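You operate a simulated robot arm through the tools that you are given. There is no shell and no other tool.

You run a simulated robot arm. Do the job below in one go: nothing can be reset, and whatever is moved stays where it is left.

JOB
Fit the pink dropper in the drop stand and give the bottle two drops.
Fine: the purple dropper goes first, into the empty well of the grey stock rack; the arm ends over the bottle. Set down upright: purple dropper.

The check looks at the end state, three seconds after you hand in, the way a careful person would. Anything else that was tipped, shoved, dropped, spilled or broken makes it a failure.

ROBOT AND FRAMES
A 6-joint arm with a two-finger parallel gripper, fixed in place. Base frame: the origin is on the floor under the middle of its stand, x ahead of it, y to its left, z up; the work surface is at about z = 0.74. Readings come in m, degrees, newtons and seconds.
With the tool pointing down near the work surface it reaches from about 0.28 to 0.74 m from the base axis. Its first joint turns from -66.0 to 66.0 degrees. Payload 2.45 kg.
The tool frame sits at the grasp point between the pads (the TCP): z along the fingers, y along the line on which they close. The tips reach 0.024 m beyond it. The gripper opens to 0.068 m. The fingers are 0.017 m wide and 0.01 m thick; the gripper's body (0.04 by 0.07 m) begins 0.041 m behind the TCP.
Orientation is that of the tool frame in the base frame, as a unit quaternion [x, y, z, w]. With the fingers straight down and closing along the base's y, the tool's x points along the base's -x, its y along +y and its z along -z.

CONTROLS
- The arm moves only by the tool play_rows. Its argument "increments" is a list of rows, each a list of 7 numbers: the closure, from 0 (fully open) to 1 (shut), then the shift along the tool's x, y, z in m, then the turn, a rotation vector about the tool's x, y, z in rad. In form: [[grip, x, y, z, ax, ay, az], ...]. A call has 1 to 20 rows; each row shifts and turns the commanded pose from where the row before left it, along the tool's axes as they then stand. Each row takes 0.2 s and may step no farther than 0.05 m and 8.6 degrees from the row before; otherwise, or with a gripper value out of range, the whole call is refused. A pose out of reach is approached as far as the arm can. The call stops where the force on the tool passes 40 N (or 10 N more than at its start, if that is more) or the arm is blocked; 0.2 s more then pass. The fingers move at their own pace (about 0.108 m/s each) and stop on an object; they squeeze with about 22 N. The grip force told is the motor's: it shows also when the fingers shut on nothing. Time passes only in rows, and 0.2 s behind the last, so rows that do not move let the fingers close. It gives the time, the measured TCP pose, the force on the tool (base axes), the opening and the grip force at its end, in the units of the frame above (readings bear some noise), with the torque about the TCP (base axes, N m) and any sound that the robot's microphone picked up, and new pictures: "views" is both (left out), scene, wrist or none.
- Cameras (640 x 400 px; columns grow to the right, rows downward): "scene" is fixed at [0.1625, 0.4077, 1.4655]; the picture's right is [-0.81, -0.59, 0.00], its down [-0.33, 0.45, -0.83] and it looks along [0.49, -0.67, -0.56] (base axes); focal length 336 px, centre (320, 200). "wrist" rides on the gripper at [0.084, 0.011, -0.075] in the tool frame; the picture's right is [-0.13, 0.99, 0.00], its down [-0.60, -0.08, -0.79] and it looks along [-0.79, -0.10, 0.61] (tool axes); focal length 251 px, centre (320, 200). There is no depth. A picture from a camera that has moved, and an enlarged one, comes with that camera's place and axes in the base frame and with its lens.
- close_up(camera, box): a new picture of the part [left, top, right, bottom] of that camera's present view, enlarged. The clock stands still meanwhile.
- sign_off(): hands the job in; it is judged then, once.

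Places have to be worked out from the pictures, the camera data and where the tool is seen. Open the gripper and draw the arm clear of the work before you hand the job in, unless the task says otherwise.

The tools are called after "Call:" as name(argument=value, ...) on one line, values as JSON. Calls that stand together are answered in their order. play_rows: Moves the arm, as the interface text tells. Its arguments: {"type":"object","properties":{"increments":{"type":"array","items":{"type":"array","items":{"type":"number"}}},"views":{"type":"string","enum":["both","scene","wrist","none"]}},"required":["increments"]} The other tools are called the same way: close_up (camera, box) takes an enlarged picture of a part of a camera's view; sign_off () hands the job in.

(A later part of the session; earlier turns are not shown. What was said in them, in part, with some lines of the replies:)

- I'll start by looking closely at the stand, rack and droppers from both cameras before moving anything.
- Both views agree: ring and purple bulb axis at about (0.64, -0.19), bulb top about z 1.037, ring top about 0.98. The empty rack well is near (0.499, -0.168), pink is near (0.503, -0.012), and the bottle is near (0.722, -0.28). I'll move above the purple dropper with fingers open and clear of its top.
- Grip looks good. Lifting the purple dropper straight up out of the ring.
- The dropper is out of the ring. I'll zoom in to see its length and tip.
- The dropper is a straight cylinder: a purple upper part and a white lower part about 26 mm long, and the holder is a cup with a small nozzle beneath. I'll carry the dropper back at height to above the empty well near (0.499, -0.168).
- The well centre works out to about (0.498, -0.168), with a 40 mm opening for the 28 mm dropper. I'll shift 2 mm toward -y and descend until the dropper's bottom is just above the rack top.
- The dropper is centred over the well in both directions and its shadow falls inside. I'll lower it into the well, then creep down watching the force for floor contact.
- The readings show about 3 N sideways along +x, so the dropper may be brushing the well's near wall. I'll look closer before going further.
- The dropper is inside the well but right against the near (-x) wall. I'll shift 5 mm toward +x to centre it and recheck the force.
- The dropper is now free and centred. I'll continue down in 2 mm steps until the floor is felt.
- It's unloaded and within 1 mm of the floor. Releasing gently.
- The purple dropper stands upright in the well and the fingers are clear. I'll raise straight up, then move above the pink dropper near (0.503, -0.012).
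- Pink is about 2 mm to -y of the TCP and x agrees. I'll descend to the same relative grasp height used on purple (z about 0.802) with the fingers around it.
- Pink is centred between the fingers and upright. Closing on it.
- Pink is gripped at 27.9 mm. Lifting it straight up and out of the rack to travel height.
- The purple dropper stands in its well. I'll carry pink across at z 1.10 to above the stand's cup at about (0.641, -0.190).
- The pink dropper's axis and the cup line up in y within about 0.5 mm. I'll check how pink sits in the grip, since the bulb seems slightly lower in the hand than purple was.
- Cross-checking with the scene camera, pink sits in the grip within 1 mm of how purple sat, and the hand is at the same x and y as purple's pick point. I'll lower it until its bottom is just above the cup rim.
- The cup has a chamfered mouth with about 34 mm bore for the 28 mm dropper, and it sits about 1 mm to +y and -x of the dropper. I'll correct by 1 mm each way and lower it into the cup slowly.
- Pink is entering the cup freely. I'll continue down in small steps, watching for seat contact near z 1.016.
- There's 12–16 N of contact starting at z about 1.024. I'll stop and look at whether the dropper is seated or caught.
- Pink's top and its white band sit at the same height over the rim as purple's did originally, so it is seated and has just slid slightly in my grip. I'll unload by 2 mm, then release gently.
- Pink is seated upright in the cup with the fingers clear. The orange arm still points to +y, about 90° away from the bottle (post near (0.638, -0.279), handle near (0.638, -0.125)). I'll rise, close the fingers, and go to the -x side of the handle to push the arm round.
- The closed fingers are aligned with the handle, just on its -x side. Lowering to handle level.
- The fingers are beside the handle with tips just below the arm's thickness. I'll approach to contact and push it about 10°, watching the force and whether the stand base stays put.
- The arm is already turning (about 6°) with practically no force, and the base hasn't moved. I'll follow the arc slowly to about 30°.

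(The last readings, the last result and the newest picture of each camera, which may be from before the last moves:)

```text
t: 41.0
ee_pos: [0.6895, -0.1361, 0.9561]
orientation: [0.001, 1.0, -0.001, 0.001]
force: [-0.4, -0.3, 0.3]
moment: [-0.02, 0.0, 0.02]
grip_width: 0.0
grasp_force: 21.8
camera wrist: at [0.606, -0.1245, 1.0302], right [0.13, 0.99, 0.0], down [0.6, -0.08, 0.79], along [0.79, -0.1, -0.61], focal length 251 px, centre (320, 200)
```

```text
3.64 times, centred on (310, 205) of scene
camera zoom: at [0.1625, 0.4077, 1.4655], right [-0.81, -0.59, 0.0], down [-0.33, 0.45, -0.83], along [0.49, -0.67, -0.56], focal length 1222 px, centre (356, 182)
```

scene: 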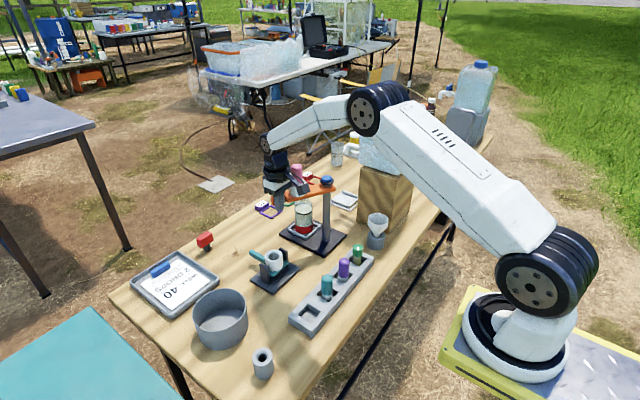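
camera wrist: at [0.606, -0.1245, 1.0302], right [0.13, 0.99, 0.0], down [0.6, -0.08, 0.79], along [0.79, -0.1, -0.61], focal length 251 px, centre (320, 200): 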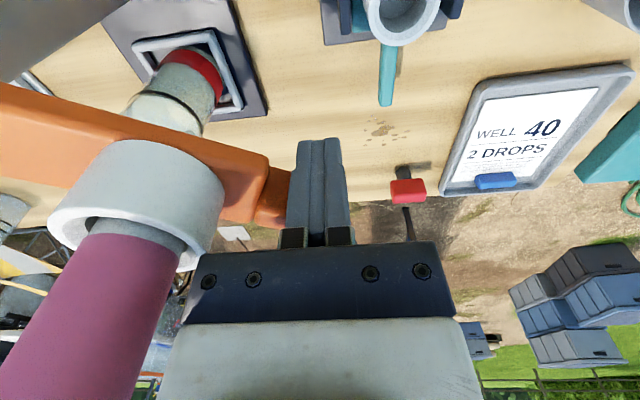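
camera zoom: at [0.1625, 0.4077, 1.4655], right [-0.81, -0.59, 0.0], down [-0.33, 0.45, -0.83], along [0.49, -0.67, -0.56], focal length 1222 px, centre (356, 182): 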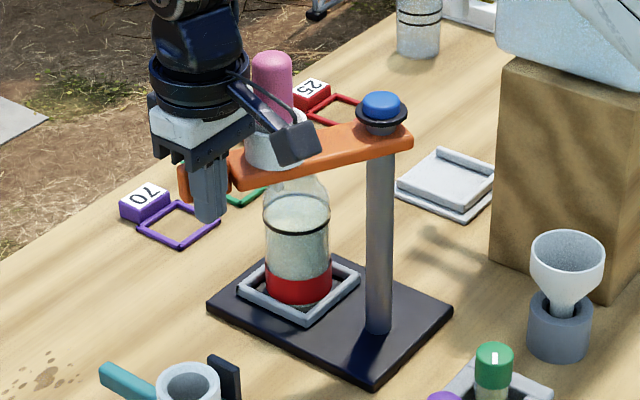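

The arm is at about 30° and pink is steady in the cup. Continuing round the arc to about 50°.

Call:
play_rows(increments=[[1, -0.0102, -0.0091, 0, 0, 0, 0], [1, -0.0081, -0.0096, 0, 0, 0, 0], [1, -0.0105, -0.0065, 0, 0, 0, 0], [1, -0.0098, -0.0073, 0, 0, 0, 0], [1, 0, 0, 0, 0, 0, 0]])

Call:
close_up(camera="scene", box=[260, 150, 360, 260])

```text
t: 42.2
ee_pos: [0.7275, -0.1686, 0.9565]
orientation: [0.002, 1.0, 0.0, 0.0]
force: [-0.4, 1.0, -0.4]
moment: [0.0, 0.0, 0.02]
grip_width: 0.0002
grasp_force: 21.8
camera wrist: at [0.6441, -0.1581, 1.0307], right [0.13, 0.99, 0.0], down [0.6, -0.08, 0.79], along [0.79, -0.1, -0.61], focal length 251 px, centre (320, 200)
```

scene: 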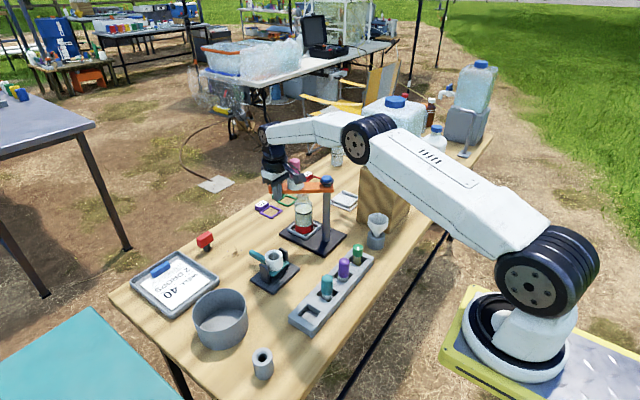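
wrist: 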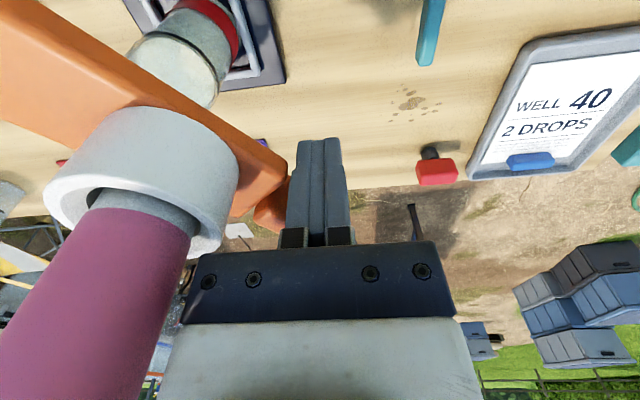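

```text
3.64 times, centred on (310, 205) of scene
camera zoom: at [0.1625, 0.4077, 1.4655], right [-0.81, -0.59, 0.0], down [-0.33, 0.45, -0.83], along [0.49, -0.67, -0.56], focal length 1222 px, centre (356, 182)
```

zoom: 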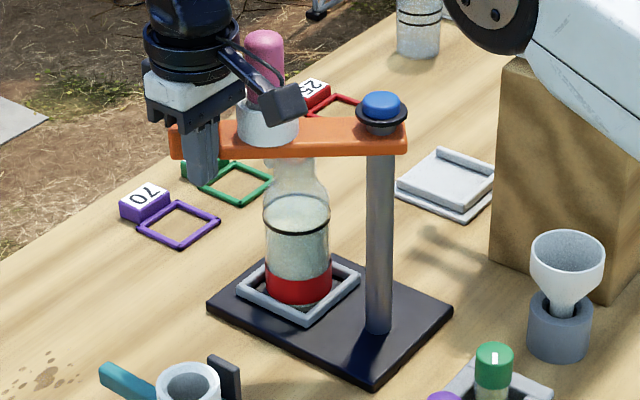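

The arm is at about 50°. Pushing further from the handle would bring the wrist camera's bracket near the pink bulb and stretch the reach. I'll back off, rise, and re-approach on the inner part of the arm between knob and cup.

Call:
play_rows(increments=[[1, 0.0096, 0.0115, 0, 0, 0, 0], [1, 0, 0, -0.03, 0, 0, 0], [1, 0, 0, -0.045, 0, 0, 0], [1, 0, 0, -0.045, 0, 0, 0], [1, 0.026, -0.02, 0, 0, 0, 0], [1, 0.026, -0.02, 0, 0, 0, 0], [1, 0.0265, -0.0197, 0, 0, 0, 0], [1, 0, 0, 0, 0, 0, 0]])

Call:
close_up(camera="wrist", box=[160, 0, 480, 240])

Call:
close_up(camera="scene", box=[260, 130, 360, 260])

```text
t: 44.0
ee_pos: [0.6386, -0.2161, 1.0763]
orientation: [0.0, 1.0, -0.001, 0.001]
force: [-0.2, -0.3, -0.1]
moment: [0.04, 0.0, 0.03]
grip_width: 0.0
grasp_force: 22.3
camera wrist: at [0.5544, -0.2051, 1.151], right [0.13, 0.99, 0.0], down [0.6, -0.08, 0.79], along [0.79, -0.1, -0.61], focal length 251 px, centre (320, 200)
```

scene: 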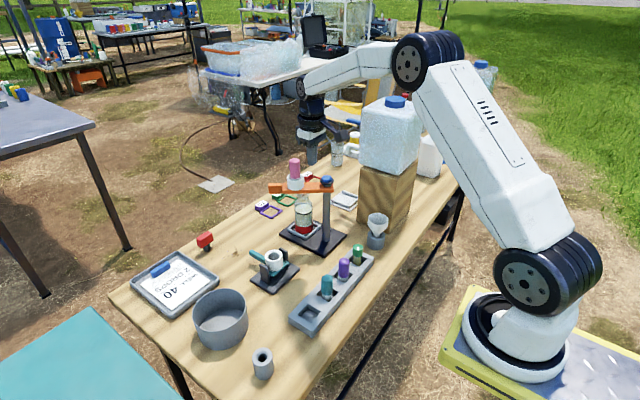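
wrist: 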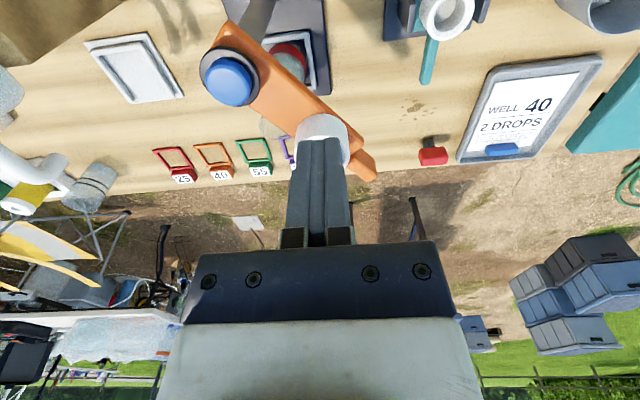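

```text
1.67 times, centred on (320, 120) of wrist
camera zoom: at [0.5544, -0.2051, 1.151], right [0.13, 0.99, 0.0], down [0.6, -0.08, 0.79], along [0.79, -0.1, -0.61], focal length 419 px, centre (320, 333)
```

zoom: 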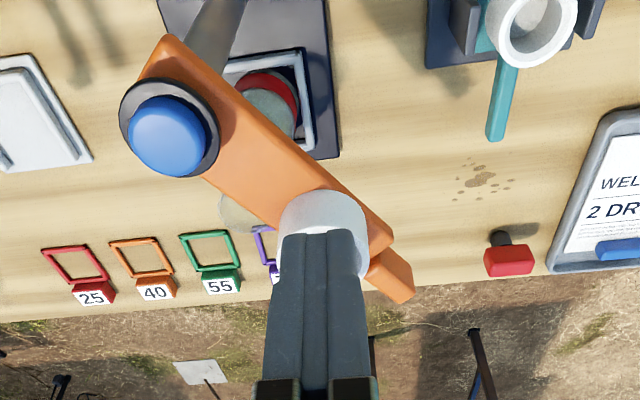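

```text
3.08 times, centred on (310, 195) of scene
camera zoom: at [0.1625, 0.4077, 1.4655], right [-0.81, -0.59, 0.0], down [-0.33, 0.45, -0.83], along [0.49, -0.67, -0.56], focal length 1034 px, centre (351, 215)
```

zoom: 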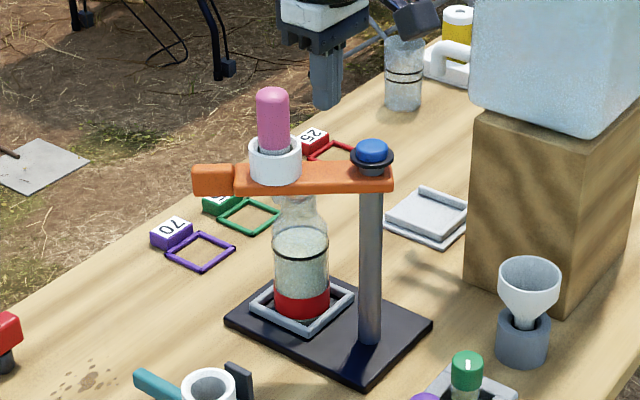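

The arm rests at roughly 45–50° with pink upright. I'll lower the fingers beside the arm's inner section with about 6–8 mm clearance.

Call:
play_rows(increments=[[1, 0.002, 0.003, 0.03, 0, 0, 0], [1, 0, 0, 0.04, 0, 0, 0], [1, 0, 0, 0.03, 0, 0, 0], [1, 0, 0, 0.02, 0, 0, 0], [1, 0, 0, 0, 0, 0, 0]])

Call:
close_up(camera="wrist", box=[160, 40, 480, 260])

Call:
close_up(camera="scene", box=[260, 150, 360, 260])

```text
t: 45.2
ee_pos: [0.6367, -0.2133, 0.9551]
orientation: [0.001, 1.0, 0.0, 0.001]
force: [-0.1, 0.5, 0.4]
moment: [0.02, 0.0, -0.02]
grip_width: 0.0
grasp_force: 21.6
camera wrist: at [0.5533, -0.2021, 1.0296], right [0.13, 0.99, 0.0], down [0.6, -0.08, 0.79], along [0.79, -0.1, -0.61], focal length 251 px, centre (320, 200)
```

scene: 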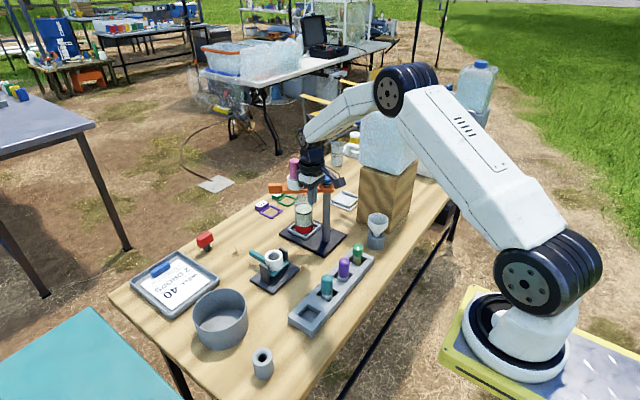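
wrist: 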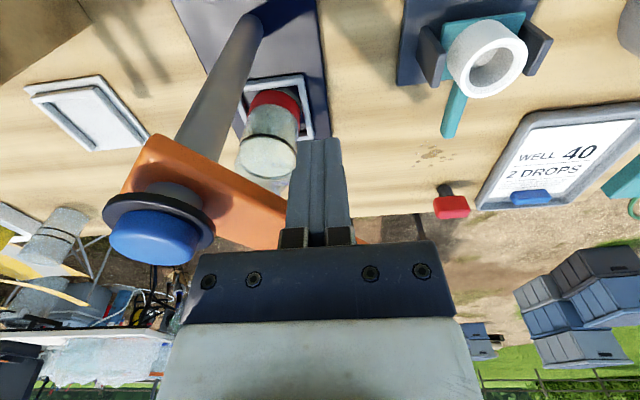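

```text
1.82 times, centred on (320, 150) of wrist
camera zoom: at [0.5533, -0.2021, 1.0296], right [0.13, 0.99, 0.0], down [0.6, -0.08, 0.79], along [0.79, -0.1, -0.61], focal length 457 px, centre (320, 291)
```

zoom: 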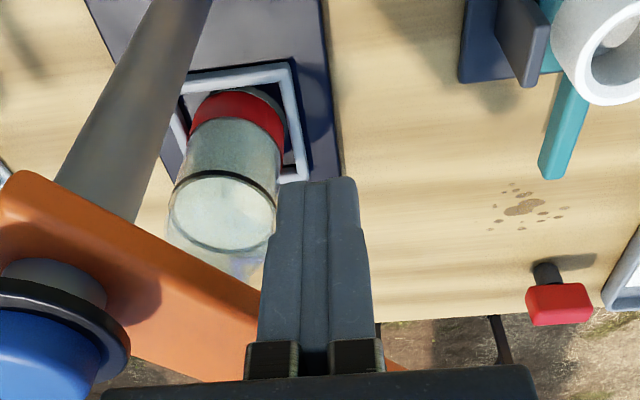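

```text
3.64 times, centred on (310, 205) of scene
camera zoom: at [0.1625, 0.4077, 1.4655], right [-0.81, -0.59, 0.0], down [-0.33, 0.45, -0.83], along [0.49, -0.67, -0.56], focal length 1222 px, centre (356, 182)
```

zoom: 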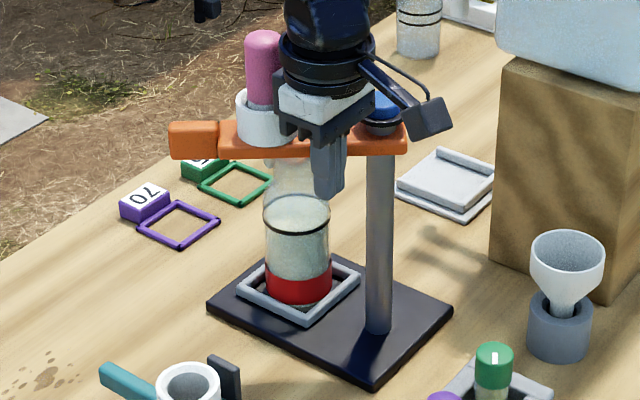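

The fingers are beside the inner arm, clear of the cup and knob. Now pushing in small steps along the arc to about 70°.

Call:
play_rows(increments=[[1, -0.006, -0.0058, 0, 0, 0, 0], [1, -0.006, -0.0058, 0, 0, 0, 0], [1, -0.0047, -0.0014, 0, 0, 0, 0], [1, -0.0046, -0.0014, 0, 0, 0, 0], [1, -0.0044, -0.0024, 0, 0, 0, 0], [1, -0.0044, -0.0024, 0, 0, 0, 0], [1, 0, 0, 0, 0, 0, 0]])

Call:
close_up(camera="wrist", box=[160, 40, 480, 260])

Call:
close_up(camera="scene", box=[260, 150, 360, 260])

```text
t: 46.8
ee_pos: [0.6689, -0.2335, 0.9566]
orientation: [0.0, 1.0, 0.0, 0.001]
force: [0.0, 0.4, 1.3]
moment: [0.0, -0.01, -0.03]
grip_width: 0.0
grasp_force: 21.2
camera wrist: at [0.5844, -0.2219, 1.0305], right [0.13, 0.99, 0.0], down [0.6, -0.08, 0.79], along [0.79, -0.1, -0.61], focal length 251 px, centre (320, 200)
```

scene: 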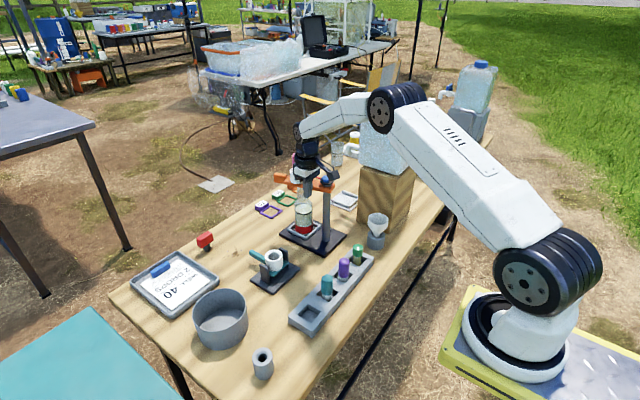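
wrist: 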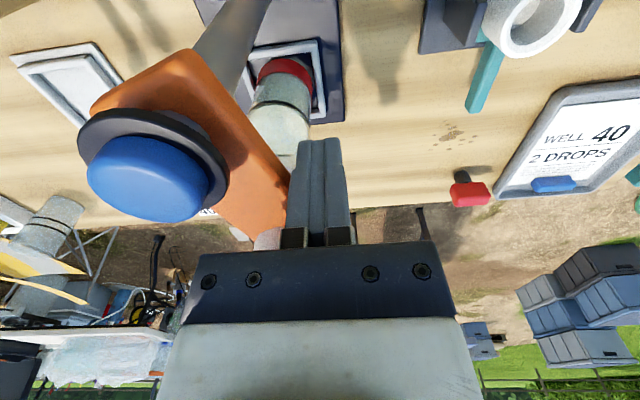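

```text
1.82 times, centred on (320, 150) of wrist
camera zoom: at [0.5844, -0.2219, 1.0305], right [0.13, 0.99, 0.0], down [0.6, -0.08, 0.79], along [0.79, -0.1, -0.61], focal length 457 px, centre (320, 291)
```

zoom: 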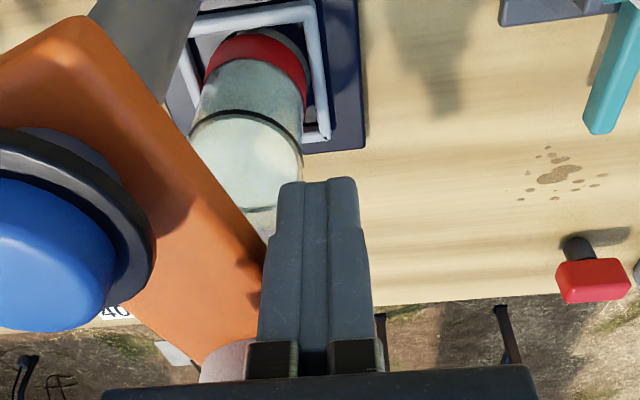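

```text
3.64 times, centred on (310, 205) of scene
camera zoom: at [0.1625, 0.4077, 1.4655], right [-0.81, -0.59, 0.0], down [-0.33, 0.45, -0.83], along [0.49, -0.67, -0.56], focal length 1222 px, centre (356, 182)
```

zoom: 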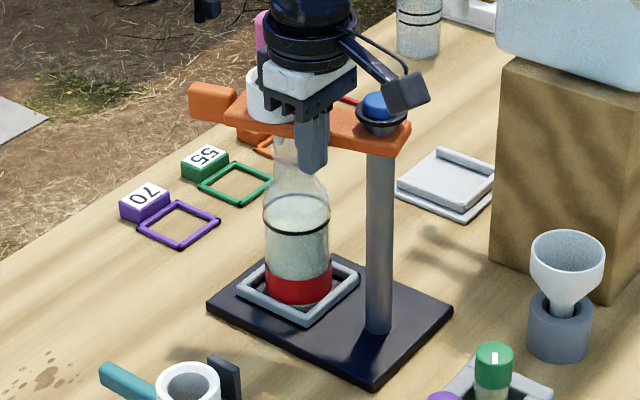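

The arm is now at about 72° with nothing disturbed. Pushing gently on to about 85°, then I'll check alignment over the bottle neck.

Call:
play_rows(increments=[[1, -0.0039, -0.0033, 0, 0, 0, 0], [1, -0.0039, -0.0034, 0, 0, 0, 0], [1, -0.0034, -0.004, 0, 0, 0, 0], [1, 0, 0, 0, 0, 0, 0], [1, 0, 0, 0, 0, 0, 0]])

Call:
close_up(camera="wrist", box=[160, 40, 480, 260])

Call:
close_up(camera="scene", box=[260, 150, 360, 260])

```text
t: 48.0
ee_pos: [0.6783, -0.2443, 0.9555]
orientation: [0.001, 1.0, -0.001, 0.001]
force: [-0.2, -0.6, 0.5]
moment: [-0.04, -0.03, -0.02]
grip_width: 0.0
grasp_force: 22.1
camera wrist: at [0.5957, -0.2328, 1.0304], right [0.13, 0.99, 0.0], down [0.6, -0.08, 0.79], along [0.79, -0.1, -0.61], focal length 251 px, centre (320, 200)
```

scene: 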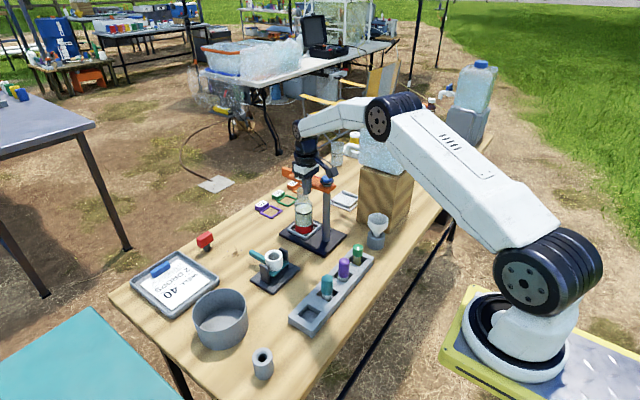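
wrist: 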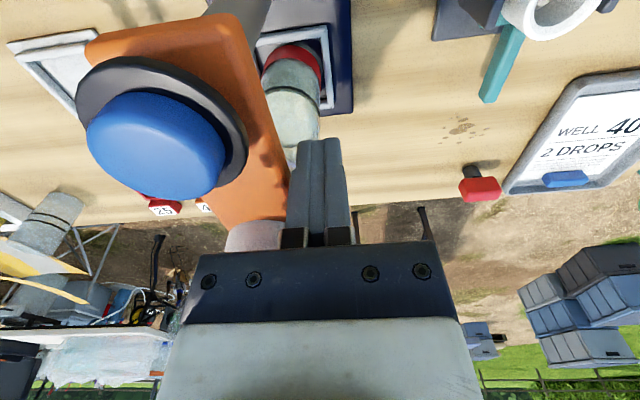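

```text
1.82 times, centred on (320, 150) of wrist
camera zoom: at [0.5957, -0.2328, 1.0304], right [0.13, 0.99, 0.0], down [0.6, -0.08, 0.79], along [0.79, -0.1, -0.61], focal length 457 px, centre (320, 291)
```

zoom: 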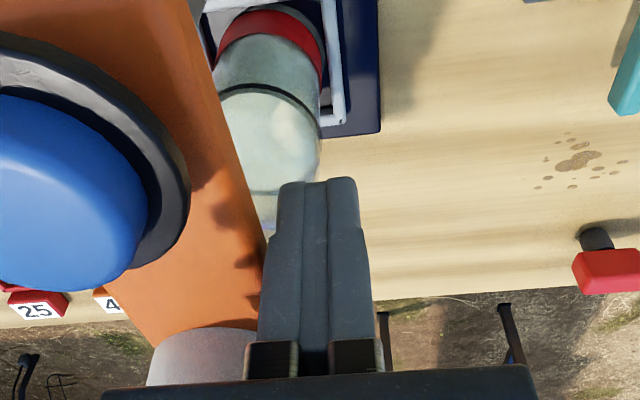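

```text
3.64 times, centred on (310, 205) of scene
camera zoom: at [0.1625, 0.4077, 1.4655], right [-0.81, -0.59, 0.0], down [-0.33, 0.45, -0.83], along [0.49, -0.67, -0.56], focal length 1222 px, centre (356, 182)
```

zoom: 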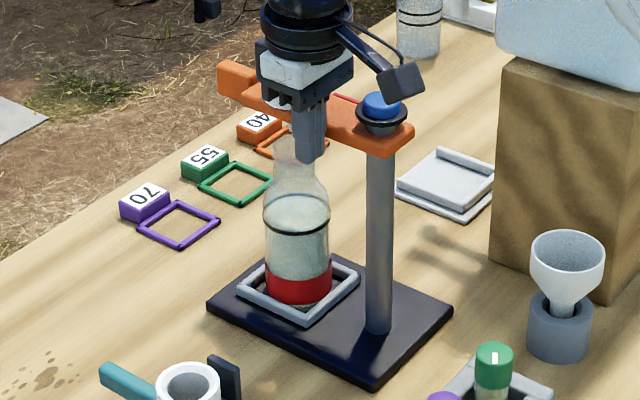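

The arm now looks close to 90°, with its edge parallel to +x and centreline at y about -0.28. I'll back away and rise to check the nozzle against the bottle neck.

Call:
play_rows(increments=[[1, 0.004, 0.012, 0, 0, 0, 0], [1, 0.004, 0.01, -0.02, 0, 0, 0], [1, 0, 0, -0.045, 0, 0, 0], [1, 0, 0, -0.045, 0, 0, 0], [1, 0.04, 0, -0.02, 0, 0, 0], [1, 0.04, 0, 0, 0, 0, 0], [1, 0, 0, 0, 0, 0, 0]])

Call:
close_up(camera="wrist", box=[160, 0, 400, 180])

Call:
close_up(camera="scene", box=[260, 150, 360, 260])

Call:
close_up(camera="scene", box=[280, 165, 330, 215])

```text
t: 49.6
ee_pos: [0.5913, -0.2208, 1.0871]
orientation: [0.0, 1.0, -0.001, 0.001]
force: [0.0, -0.5, -0.2]
moment: [0.03, 0.03, 0.0]
grip_width: 0.0
grasp_force: 21.8
camera wrist: at [0.5071, -0.2102, 1.1611], right [0.13, 0.99, 0.0], down [0.6, -0.08, 0.79], along [0.79, -0.1, -0.61], focal length 251 px, centre (320, 200)
```

scene: 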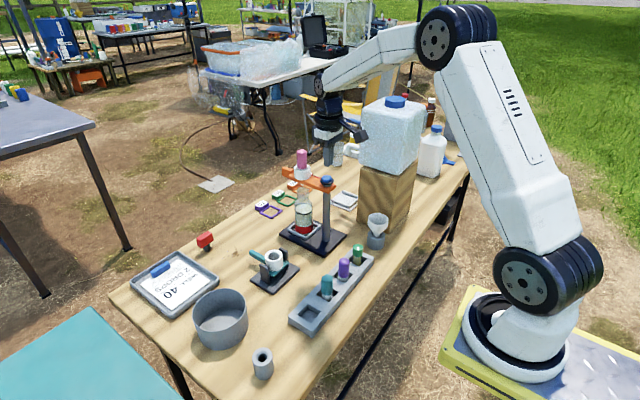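
wrist: 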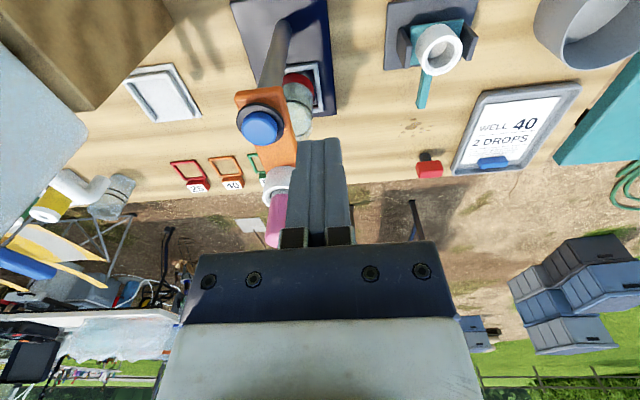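

```text
2.22 times, centred on (280, 90) of wrist
camera zoom: at [0.5071, -0.2102, 1.1611], right [0.13, 0.99, 0.0], down [0.6, -0.08, 0.79], along [0.79, -0.1, -0.61], focal length 559 px, centre (409, 444)
```

zoom: 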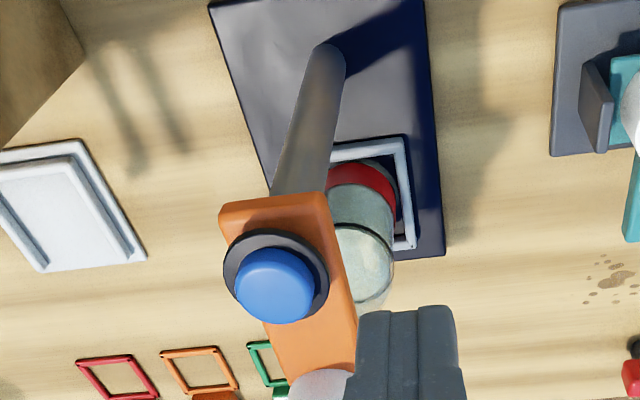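

```text
3.64 times, centred on (310, 205) of scene
camera zoom: at [0.1625, 0.4077, 1.4655], right [-0.81, -0.59, 0.0], down [-0.33, 0.45, -0.83], along [0.49, -0.67, -0.56], focal length 1222 px, centre (356, 182)
```

zoom: 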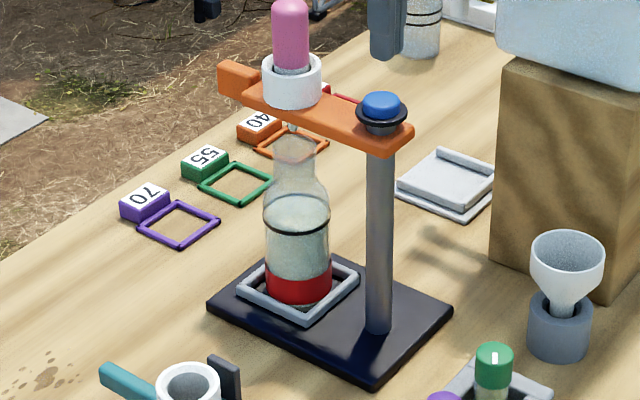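

```text
8.00 times, centred on (305, 190) of scene
camera zoom: at [0.1625, 0.4077, 1.4655], right [-0.81, -0.59, 0.0], down [-0.33, 0.45, -0.83], along [0.49, -0.67, -0.56], focal length 2687 px, centre (440, 280)
```

zoom: 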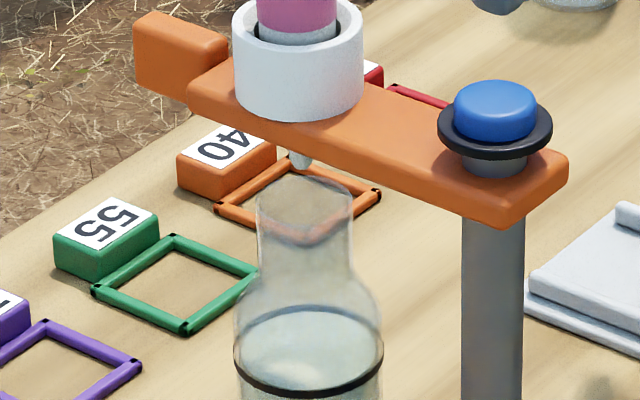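

From the scene view the nozzle tip lines up left-right with the bottle's neck, but I need the depth direction too. I'll turn the hand 90° and look from the +y side so the wrist camera sees the nozzle and neck.

Call:
play_rows(increments=[[1, -0.01, 0.03, 0, 0, 0, 0], [1, -0.01, 0.03, 0, 0, 0, 0], [1, -0.009, 0.03, 0, 0, 0, 0], [1, 0, 0, 0, 0, 0, 0.1428], [1, 0, 0, 0, 0, 0, 0.1428], [1, 0, 0, 0, 0, 0, 0.1428], [1, 0, 0, 0, 0, 0, 0.1428], [1, 0, 0, 0, 0, 0, 0.1428], [1, 0, 0, 0, 0, 0, 0.1428], [1, 0, 0, 0, 0, 0, 0.1428], [1, 0, 0, 0, 0, 0, 0.1428], [1, 0, 0, 0, 0, 0, 0.1428], [1, 0, 0, 0, 0, 0, 0.1428], [1, 0, 0, 0, 0, 0, 0.1428], [1, 0, 0, 0.03, 0, 0, 0], [1, 0, 0, 0.027, 0, 0, 0], [1, 0, 0, 0, 0, 0, 0]])

Call:
close_up(camera="wrist", box=[340, 120, 500, 260])

```text
t: 53.2
ee_pos: [0.6206, -0.1325, 1.0285]
orientation: [0.708, 0.707, 0.0, 0.0]
force: [0.4, 0.1, -0.4]
moment: [-0.02, -0.02, 0.02]
grip_width: 0.0
grasp_force: 21.7
camera wrist: at [0.6325, -0.0473, 1.1025], right [0.99, -0.13, 0.0], down [-0.08, -0.6, 0.79], along [-0.1, -0.79, -0.61], focal length 251 px, centre (320, 200)
```

scene: 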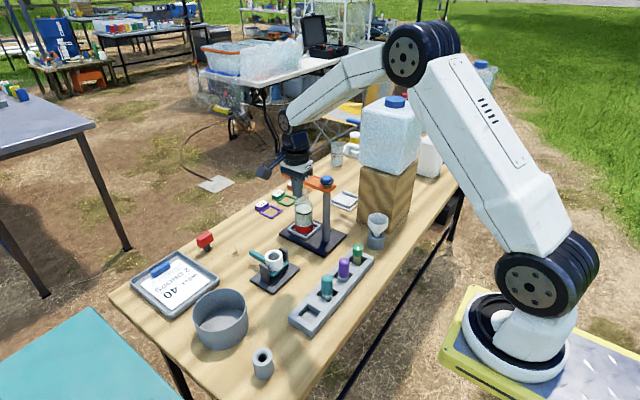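
wrist: 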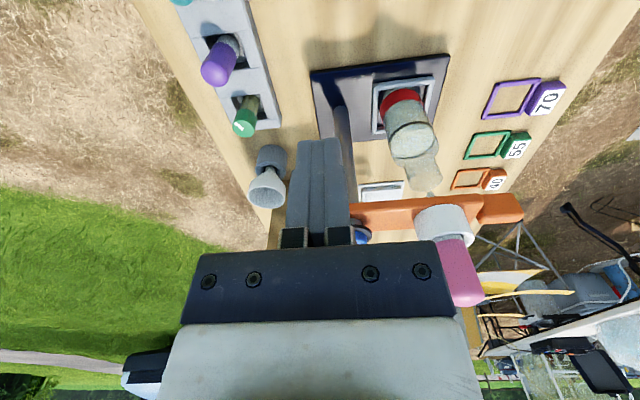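

```text
2.86 times, centred on (420, 190) of wrist
camera zoom: at [0.6325, -0.0473, 1.1025], right [0.99, -0.13, 0.0], down [-0.08, -0.6, 0.79], along [-0.1, -0.79, -0.61], focal length 718 px, centre (34, 229)
```

zoom: 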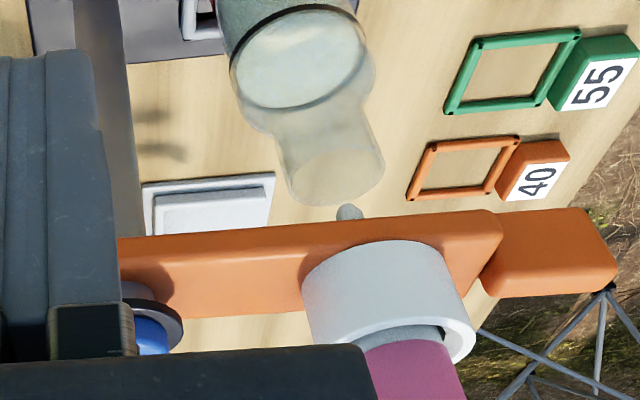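

The side view settles it: the nozzle tip is at about (0.721, -0.266, 0.93) and the bottle mouth centre is at about (0.721, -0.268, 0.915), so the arm is over the bottle. The dropper bulb stayed rigid under full grip, so the blue push knob on the post looks like the drop control. I'll rise, turn back, and go above it at (0.638, -0.280).

Call:
play_rows(increments=[[1, 0, 0, -0.03, 0, 0, 0], [1, 0, 0, -0.03, 0, 0, 0], [1, 0, 0, 0, 0, 0, -0.1428], [1, 0, 0, 0, 0, 0, -0.1428], [1, 0, 0, 0, 0, 0, -0.1428], [1, 0, 0, 0, 0, 0, -0.1428], [1, 0, 0, 0, 0, 0, -0.1428], [1, 0, 0, 0, 0, 0, -0.1428], [1, 0, 0, 0, 0, 0, -0.1428], [1, 0, 0, 0, 0, 0, -0.1428], [1, 0, 0, 0, 0, 0, -0.1428], [1, 0, 0, 0, 0, 0, -0.1428], [1, 0, 0, 0, 0, 0, -0.1428], [1, -0.004, -0.037, 0, 0, 0, 0], [1, -0.004, -0.037, 0, 0, 0, 0], [1, -0.004, -0.037, 0, 0, 0, 0], [1, -0.0055, -0.0365, 0, 0, 0, 0], [1, 0, 0, 0, 0, 0, 0]])

Call:
close_up(camera="wrist", box=[220, 0, 420, 200])

Call:
close_up(camera="scene", box=[270, 130, 370, 250])

```text
t: 57.0
ee_pos: [0.6376, -0.2786, 1.0882]
orientation: [0.0, 1.0, -0.001, 0.0]
force: [-0.1, 0.6, -0.3]
moment: [-0.01, -0.01, -0.01]
grip_width: 0.0
grasp_force: 22.0
camera wrist: at [0.5536, -0.2676, 1.1632], right [0.13, 0.99, 0.0], down [0.6, -0.08, 0.79], along [0.79, -0.1, -0.61], focal length 251 px, centre (320, 200)
```

scene: 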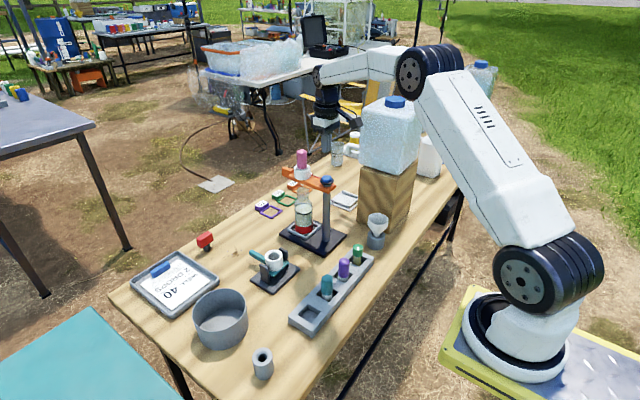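
wrist: 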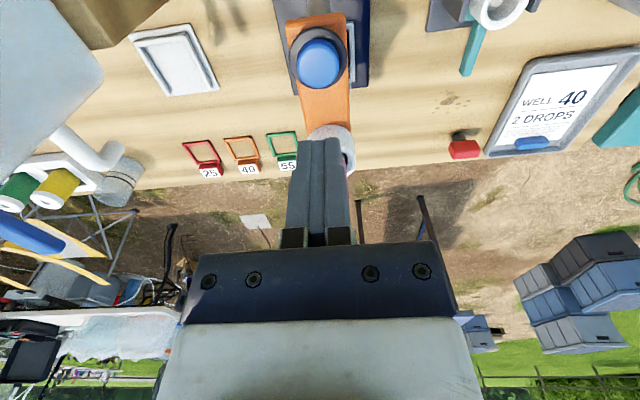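

```text
2.00 times, centred on (320, 100) of wrist
camera zoom: at [0.5536, -0.2676, 1.1632], right [0.13, 0.99, 0.0], down [0.6, -0.08, 0.79], along [0.79, -0.1, -0.61], focal length 503 px, centre (320, 400)
```

zoom: 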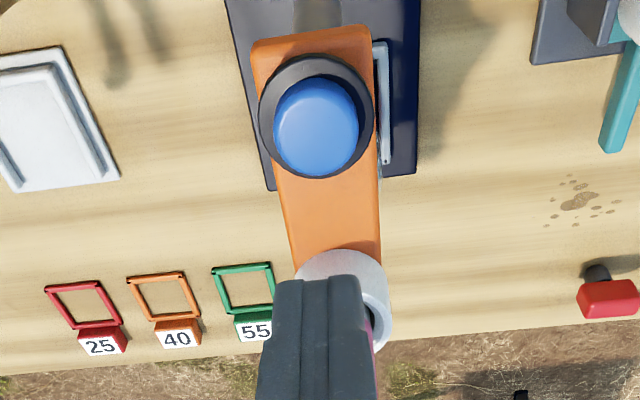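

```text
3.33 times, centred on (320, 190) of scene
camera zoom: at [0.1625, 0.4077, 1.4655], right [-0.81, -0.59, 0.0], down [-0.33, 0.45, -0.83], along [0.49, -0.67, -0.56], focal length 1120 px, centre (320, 233)
```

zoom: 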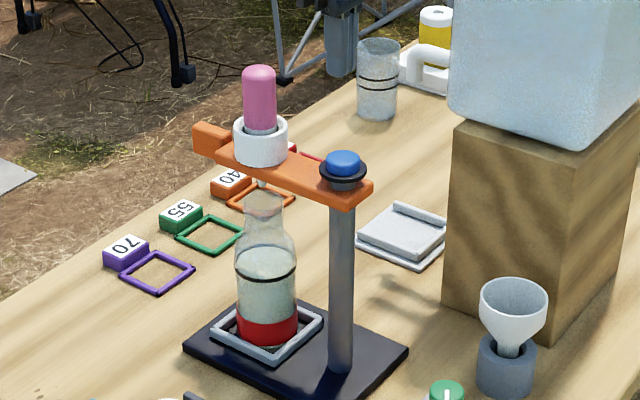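

The knob sits about 1.5 mm to -y and 2 mm back from the tool axis. I'll correct and lower the fingertips to just above it.

Call:
play_rows(increments=[[1, 0.002, -0.0015, 0.03, 0, 0, 0], [1, 0, 0, 0.03, 0, 0, 0], [1, 0, 0, 0.017, 0, 0, 0], [1, 0, 0, 0, 0, 0, 0]])

Call:
close_up(camera="wrist", box=[220, 60, 420, 260])

Call:
close_up(camera="scene", box=[280, 150, 350, 220])

```text
t: 58.0
ee_pos: [0.6351, -0.2795, 1.011]
orientation: [0.0, 1.0, 0.0, 0.001]
force: [0.5, -1.1, -0.4]
moment: [0.02, 0.03, 0.01]
grip_width: 0.0
grasp_force: 21.8
camera wrist: at [0.5526, -0.2689, 1.0859], right [0.13, 0.99, 0.0], down [0.6, -0.08, 0.79], along [0.79, -0.1, -0.61], focal length 251 px, centre (320, 200)
```

scene: 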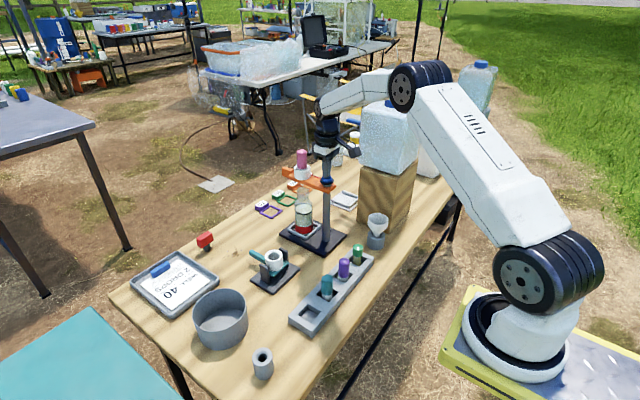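
wrist: 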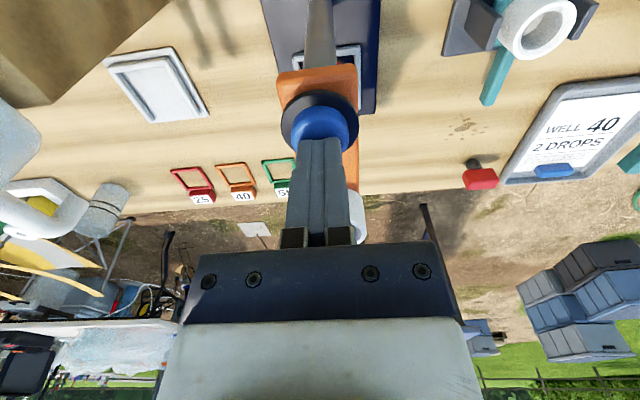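

```text
2.00 times, centred on (320, 160) of wrist
camera zoom: at [0.5526, -0.2689, 1.0859], right [0.13, 0.99, 0.0], down [0.6, -0.08, 0.79], along [0.79, -0.1, -0.61], focal length 503 px, centre (320, 280)
```

zoom: 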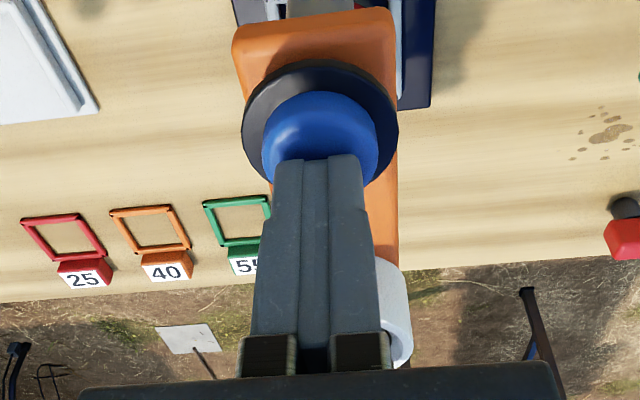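

```text
5.71 times, centred on (315, 185) of scene
camera zoom: at [0.1625, 0.4077, 1.4655], right [-0.81, -0.59, 0.0], down [-0.33, 0.45, -0.83], along [0.49, -0.67, -0.56], focal length 1920 px, centre (349, 286)
```

zoom: 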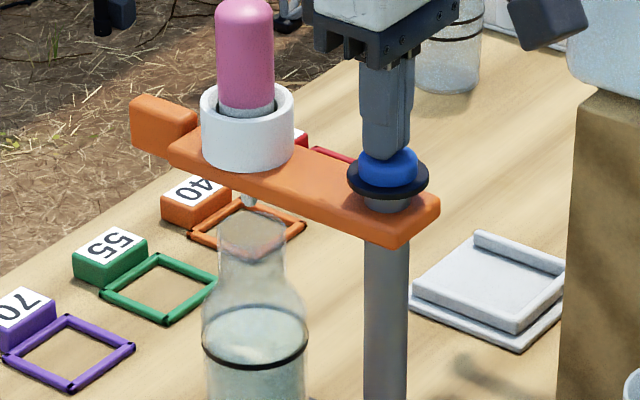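

The closed fingertips are centred over the blue knob. I'll press down slowly, listening and watching the force.

Call:
play_rows(increments=[[1, 0, 0, 0.003, 0, 0, 0], [1, 0, 0, 0.003, 0, 0, 0], [1, 0, 0, 0, 0, 0, 0]], views="none")

Call:
play_rows(increments=[[1, 0, 0, 0.002, 0, 0, 0], [1, 0, 0, 0, 0, 0, 0]], views="none")

```text
t: 58.8
ee_pos: [0.6385, -0.2791, 1.0052]
orientation: [0.0, 1.0, -0.001, 0.001]
force: [0.0, 0.6, 3.2]
moment: [-0.02, 0.01, 0.01]
grip_width: 0.0
grasp_force: 21.3
heard: click
```

```text
t: 59.4
ee_pos: [0.6368, -0.2801, 1.0049]
orientation: [0.0, 1.0, -0.001, 0.002]
force: [1.6, 1.0, 9.9]
moment: [0.02, -0.01, 0.0]
grip_width: 0.0002
grasp_force: 21.8
```

A click was heard at light contact, so the knob has been pressed once. I'll look for evidence of a drop before releasing.

Call:
close_up(camera="scene", box=[280, 170, 330, 240])

Call:
close_up(camera="scene", box=[280, 150, 350, 220])

```text
5.71 times, centred on (305, 205) of scene
camera zoom: at [0.1623, 0.4078, 1.4655], right [-0.81, -0.59, 0.0], down [-0.33, 0.45, -0.83], along [0.49, -0.67, -0.56], focal length 1920 px, centre (406, 171)
```

zoom: 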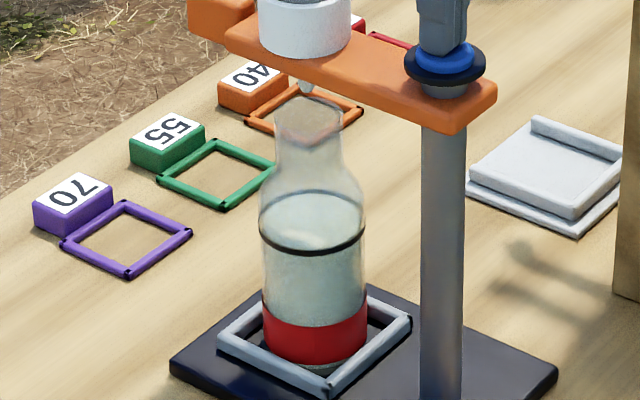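

```text
5.71 times, centred on (315, 185) of scene
camera zoom: at [0.1623, 0.4078, 1.4655], right [-0.81, -0.59, 0.0], down [-0.33, 0.45, -0.83], along [0.49, -0.67, -0.56], focal length 1920 px, centre (349, 286)
```

zoom: 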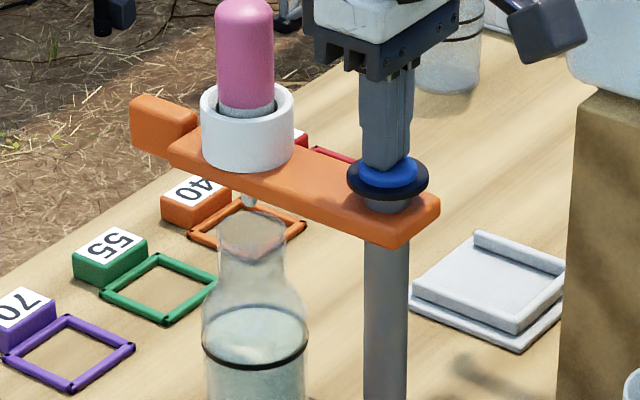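

The knob is visibly depressed and nothing else has moved. I'll release it fully and look at the bottle again.

Call:
play_rows(increments=[[1, 0, 0, -0.004, 0, 0, 0], [1, 0, 0, -0.006, 0, 0, 0], [1, 0, 0, -0.004, 0, 0, 0], [1, 0, 0, 0, 0, 0, 0], [1, 0, 0, 0, 0, 0, 0]])

Call:
close_up(camera="scene", box=[280, 170, 330, 240])

Call:
close_up(camera="scene", box=[280, 150, 350, 220])

```text
t: 60.6
ee_pos: [0.6348, -0.2802, 1.0175]
orientation: [0.0, 1.0, -0.001, 0.001]
force: [-0.3, 1.0, -0.1]
moment: [0.02, 0.0, 0.01]
grip_width: 0.0
grasp_force: 22.0
camera wrist: at [0.552, -0.2692, 1.0924], right [0.13, 0.99, 0.0], down [0.6, -0.08, 0.79], along [0.79, -0.1, -0.61], focal length 251 px, centre (320, 200)
```

scene: 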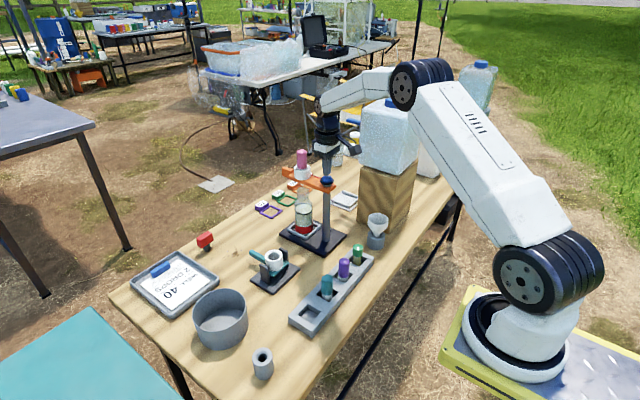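
wrist: 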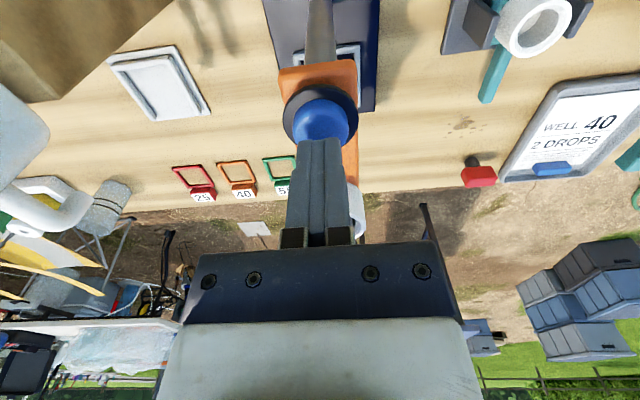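

```text
5.71 times, centred on (305, 205) of scene
camera zoom: at [0.1625, 0.4077, 1.4655], right [-0.81, -0.59, 0.0], down [-0.33, 0.45, -0.83], along [0.49, -0.67, -0.56], focal length 1920 px, centre (406, 171)
```

zoom: 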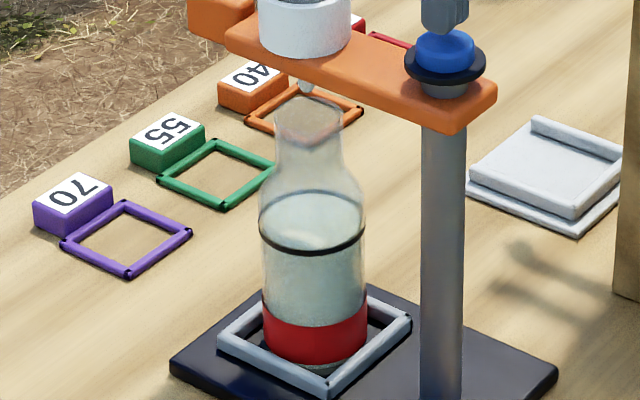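

```text
5.71 times, centred on (315, 185) of scene
camera zoom: at [0.1625, 0.4077, 1.4655], right [-0.81, -0.59, 0.0], down [-0.33, 0.45, -0.83], along [0.49, -0.67, -0.56], focal length 1920 px, centre (349, 286)
```

zoom: 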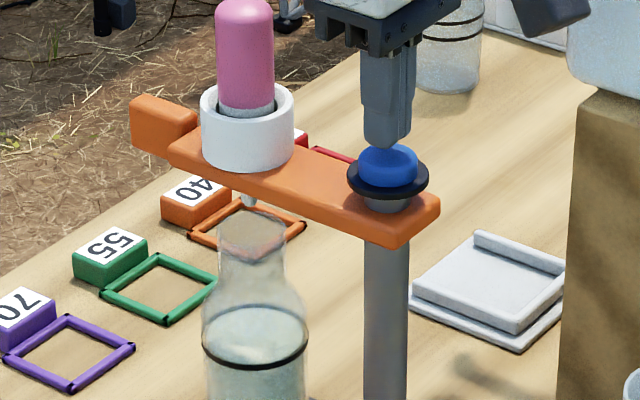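

The knob has sprung back up, and there was exactly one click for the one press. Now the second press, the same way.

Call:
play_rows(increments=[[1, 0, 0, 0.006, 0, 0, 0], [1, 0, 0, 0.003, 0, 0, 0], [1, 0, 0, 0.003, 0, 0, 0], [1, 0, 0, 0.001, 0, 0, 0], [1, 0, 0, 0, 0, 0, 0]], views="scene")

Call:
close_up(camera="scene", box=[280, 170, 330, 240])

```text
t: 61.8
ee_pos: [0.6354, -0.2803, 1.0045]
orientation: [0.0, 1.0, -0.001, 0.001]
force: [0.3, 1.1, 3.9]
moment: [0.03, -0.03, 0.05]
grip_width: 0.0001
grasp_force: 22.4
heard: click
```

scene: 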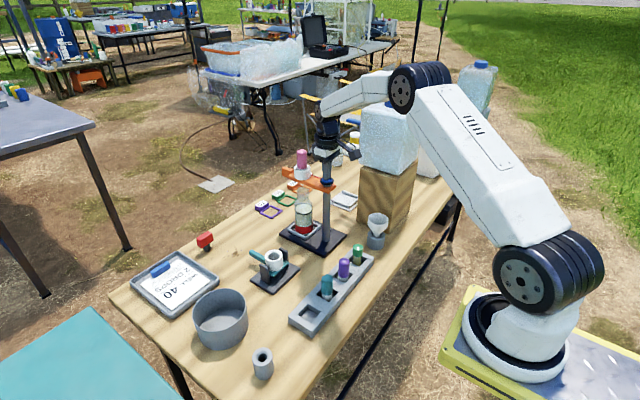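

```text
5.71 times, centred on (305, 205) of scene
camera zoom: at [0.1624, 0.4077, 1.4655], right [-0.81, -0.59, 0.0], down [-0.33, 0.45, -0.83], along [0.49, -0.67, -0.56], focal length 1920 px, centre (406, 171)
```

zoom: 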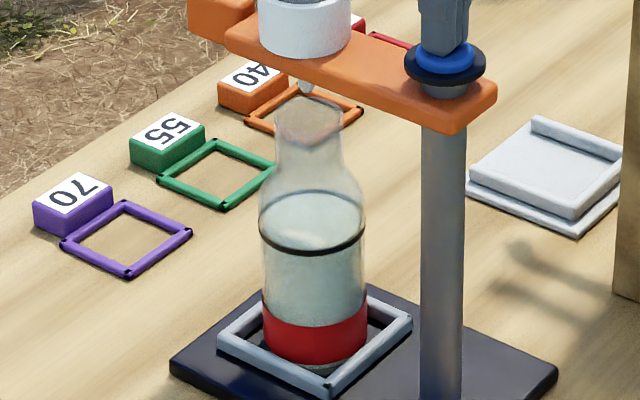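

A second single click was heard. I'll release, rise straight clear of the stand, and check the final state.

Call:
play_rows(increments=[[1, 0, 0, -0.006, 0, 0, 0], [1, 0, 0, -0.01, 0, 0, 0], [1, 0, 0, -0.03, 0, 0, 0], [1, 0, 0, -0.04, 0, 0, 0], [1, 0, 0, -0.04, 0, 0, 0], [1, 0.04, 0.02, -0.01, 0, 0, 0], [1, 0.045, 0.02, 0, 0, 0, 0], [0.5, 0.045, 0.02, 0, 0, 0, 0], [0, 0.045, 0.02, 0, 0, 0, 0], [0, 0.02, 0, 0, 0, 0, 0], [0, 0, 0, 0, 0, 0, 0]])

Call:
close_up(camera="scene", box=[260, 140, 360, 260])

Call:
close_up(camera="scene", box=[280, 165, 330, 215])

Call:
close_up(camera="scene", box=[280, 230, 400, 340])

Call:
close_up(camera="wrist", box=[160, 0, 480, 220])

```text
t: 64.2
ee_pos: [0.4401, -0.2007, 1.1411]
orientation: [0.001, 1.0, -0.001, 0.001]
force: [0.1, 0.3, -0.2]
moment: [0.0, 0.0, -0.01]
grip_width: 0.068
grasp_force: 0.1
camera wrist: at [0.3563, -0.189, 1.2151], right [0.13, 0.99, 0.0], down [0.6, -0.08, 0.79], along [0.79, -0.1, -0.61], focal length 251 px, centre (320, 200)
```

scene: 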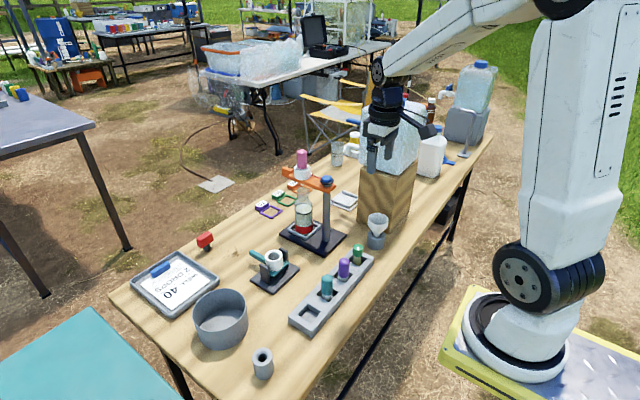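
wrist: 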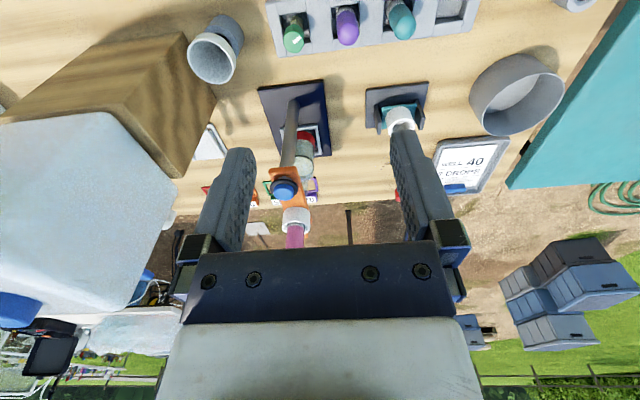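

```text
3.33 times, centred on (310, 200) of scene
camera zoom: at [0.1625, 0.4077, 1.4655], right [-0.81, -0.59, 0.0], down [-0.33, 0.45, -0.83], along [0.49, -0.67, -0.56], focal length 1120 px, centre (353, 200)
```

zoom: 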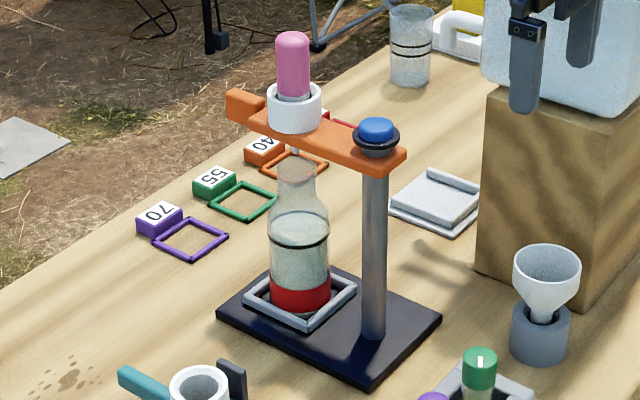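

```text
8.00 times, centred on (305, 190) of scene
camera zoom: at [0.1625, 0.4077, 1.4655], right [-0.81, -0.59, 0.0], down [-0.33, 0.45, -0.83], along [0.49, -0.67, -0.56], focal length 2687 px, centre (440, 280)
```

zoom: 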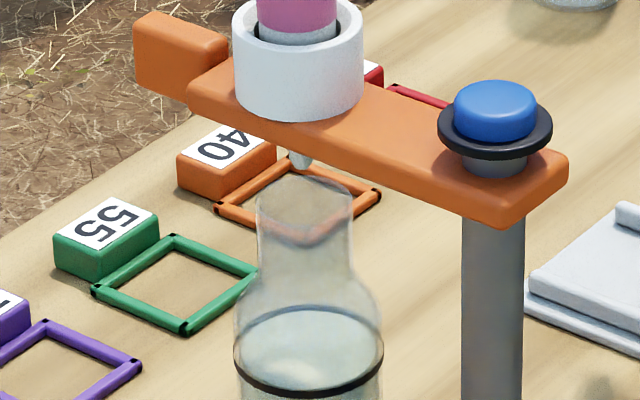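

```text
3.64 times, centred on (340, 285) of scene
camera zoom: at [0.1625, 0.4077, 1.4655], right [-0.81, -0.59, 0.0], down [-0.33, 0.45, -0.83], along [0.49, -0.67, -0.56], focal length 1222 px, centre (247, -109)
```

zoom: 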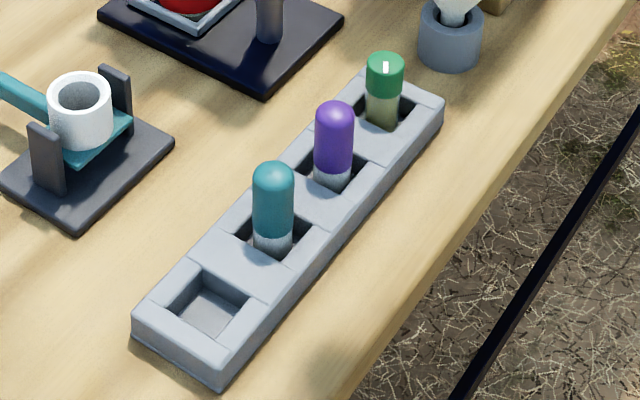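

```text
1.82 times, centred on (320, 110) of wrist
camera zoom: at [0.3563, -0.189, 1.2151], right [0.13, 0.99, 0.0], down [0.6, -0.08, 0.79], along [0.79, -0.1, -0.61], focal length 457 px, centre (320, 364)
```

zoom: 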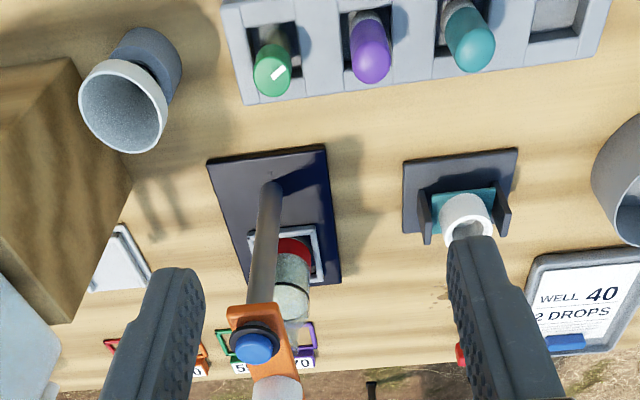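

The end state checks out:
- **Purple dropper:** upright in the formerly empty rack well.
- **Pink dropper:** seated in the stand, with the nozzle over the bottle mouth.
- **Drops:** two separate knob presses, one click each. The drops themselves can't be seen in the pictures.
- **Everything else:** nothing else looks disturbed, and the gripper is open and well clear.

I'm handing in.

Call:
sign_off()

```text
The job is handed in.
```

The pink dropper is seated in the drop stand, and I pressed the stand's blue knob twice to give the bottle two drops. Each press gave one click, but I never saw a drop fall. The bottle looked unchanged in the pictures, so the two drops rest on the clicks alone.

- **Purple dropper:** it went first, into the empty well of the grey stock rack, and was standing upright when last seen.
- **Arm position:** the arm was swung off the bottle at the start. I turned it about 90°, and its nozzle is now within about 2 mm of the centre of the bottle mouth.
- **Everything else:** nothing else looks moved, tipped or spilled. The gripper is open and clear of the work.

The card on the table reads "WELL 40 / 2 DROPS". I followed your instruction and dosed the bottle on the stand, and did not use the frame tagged 40.
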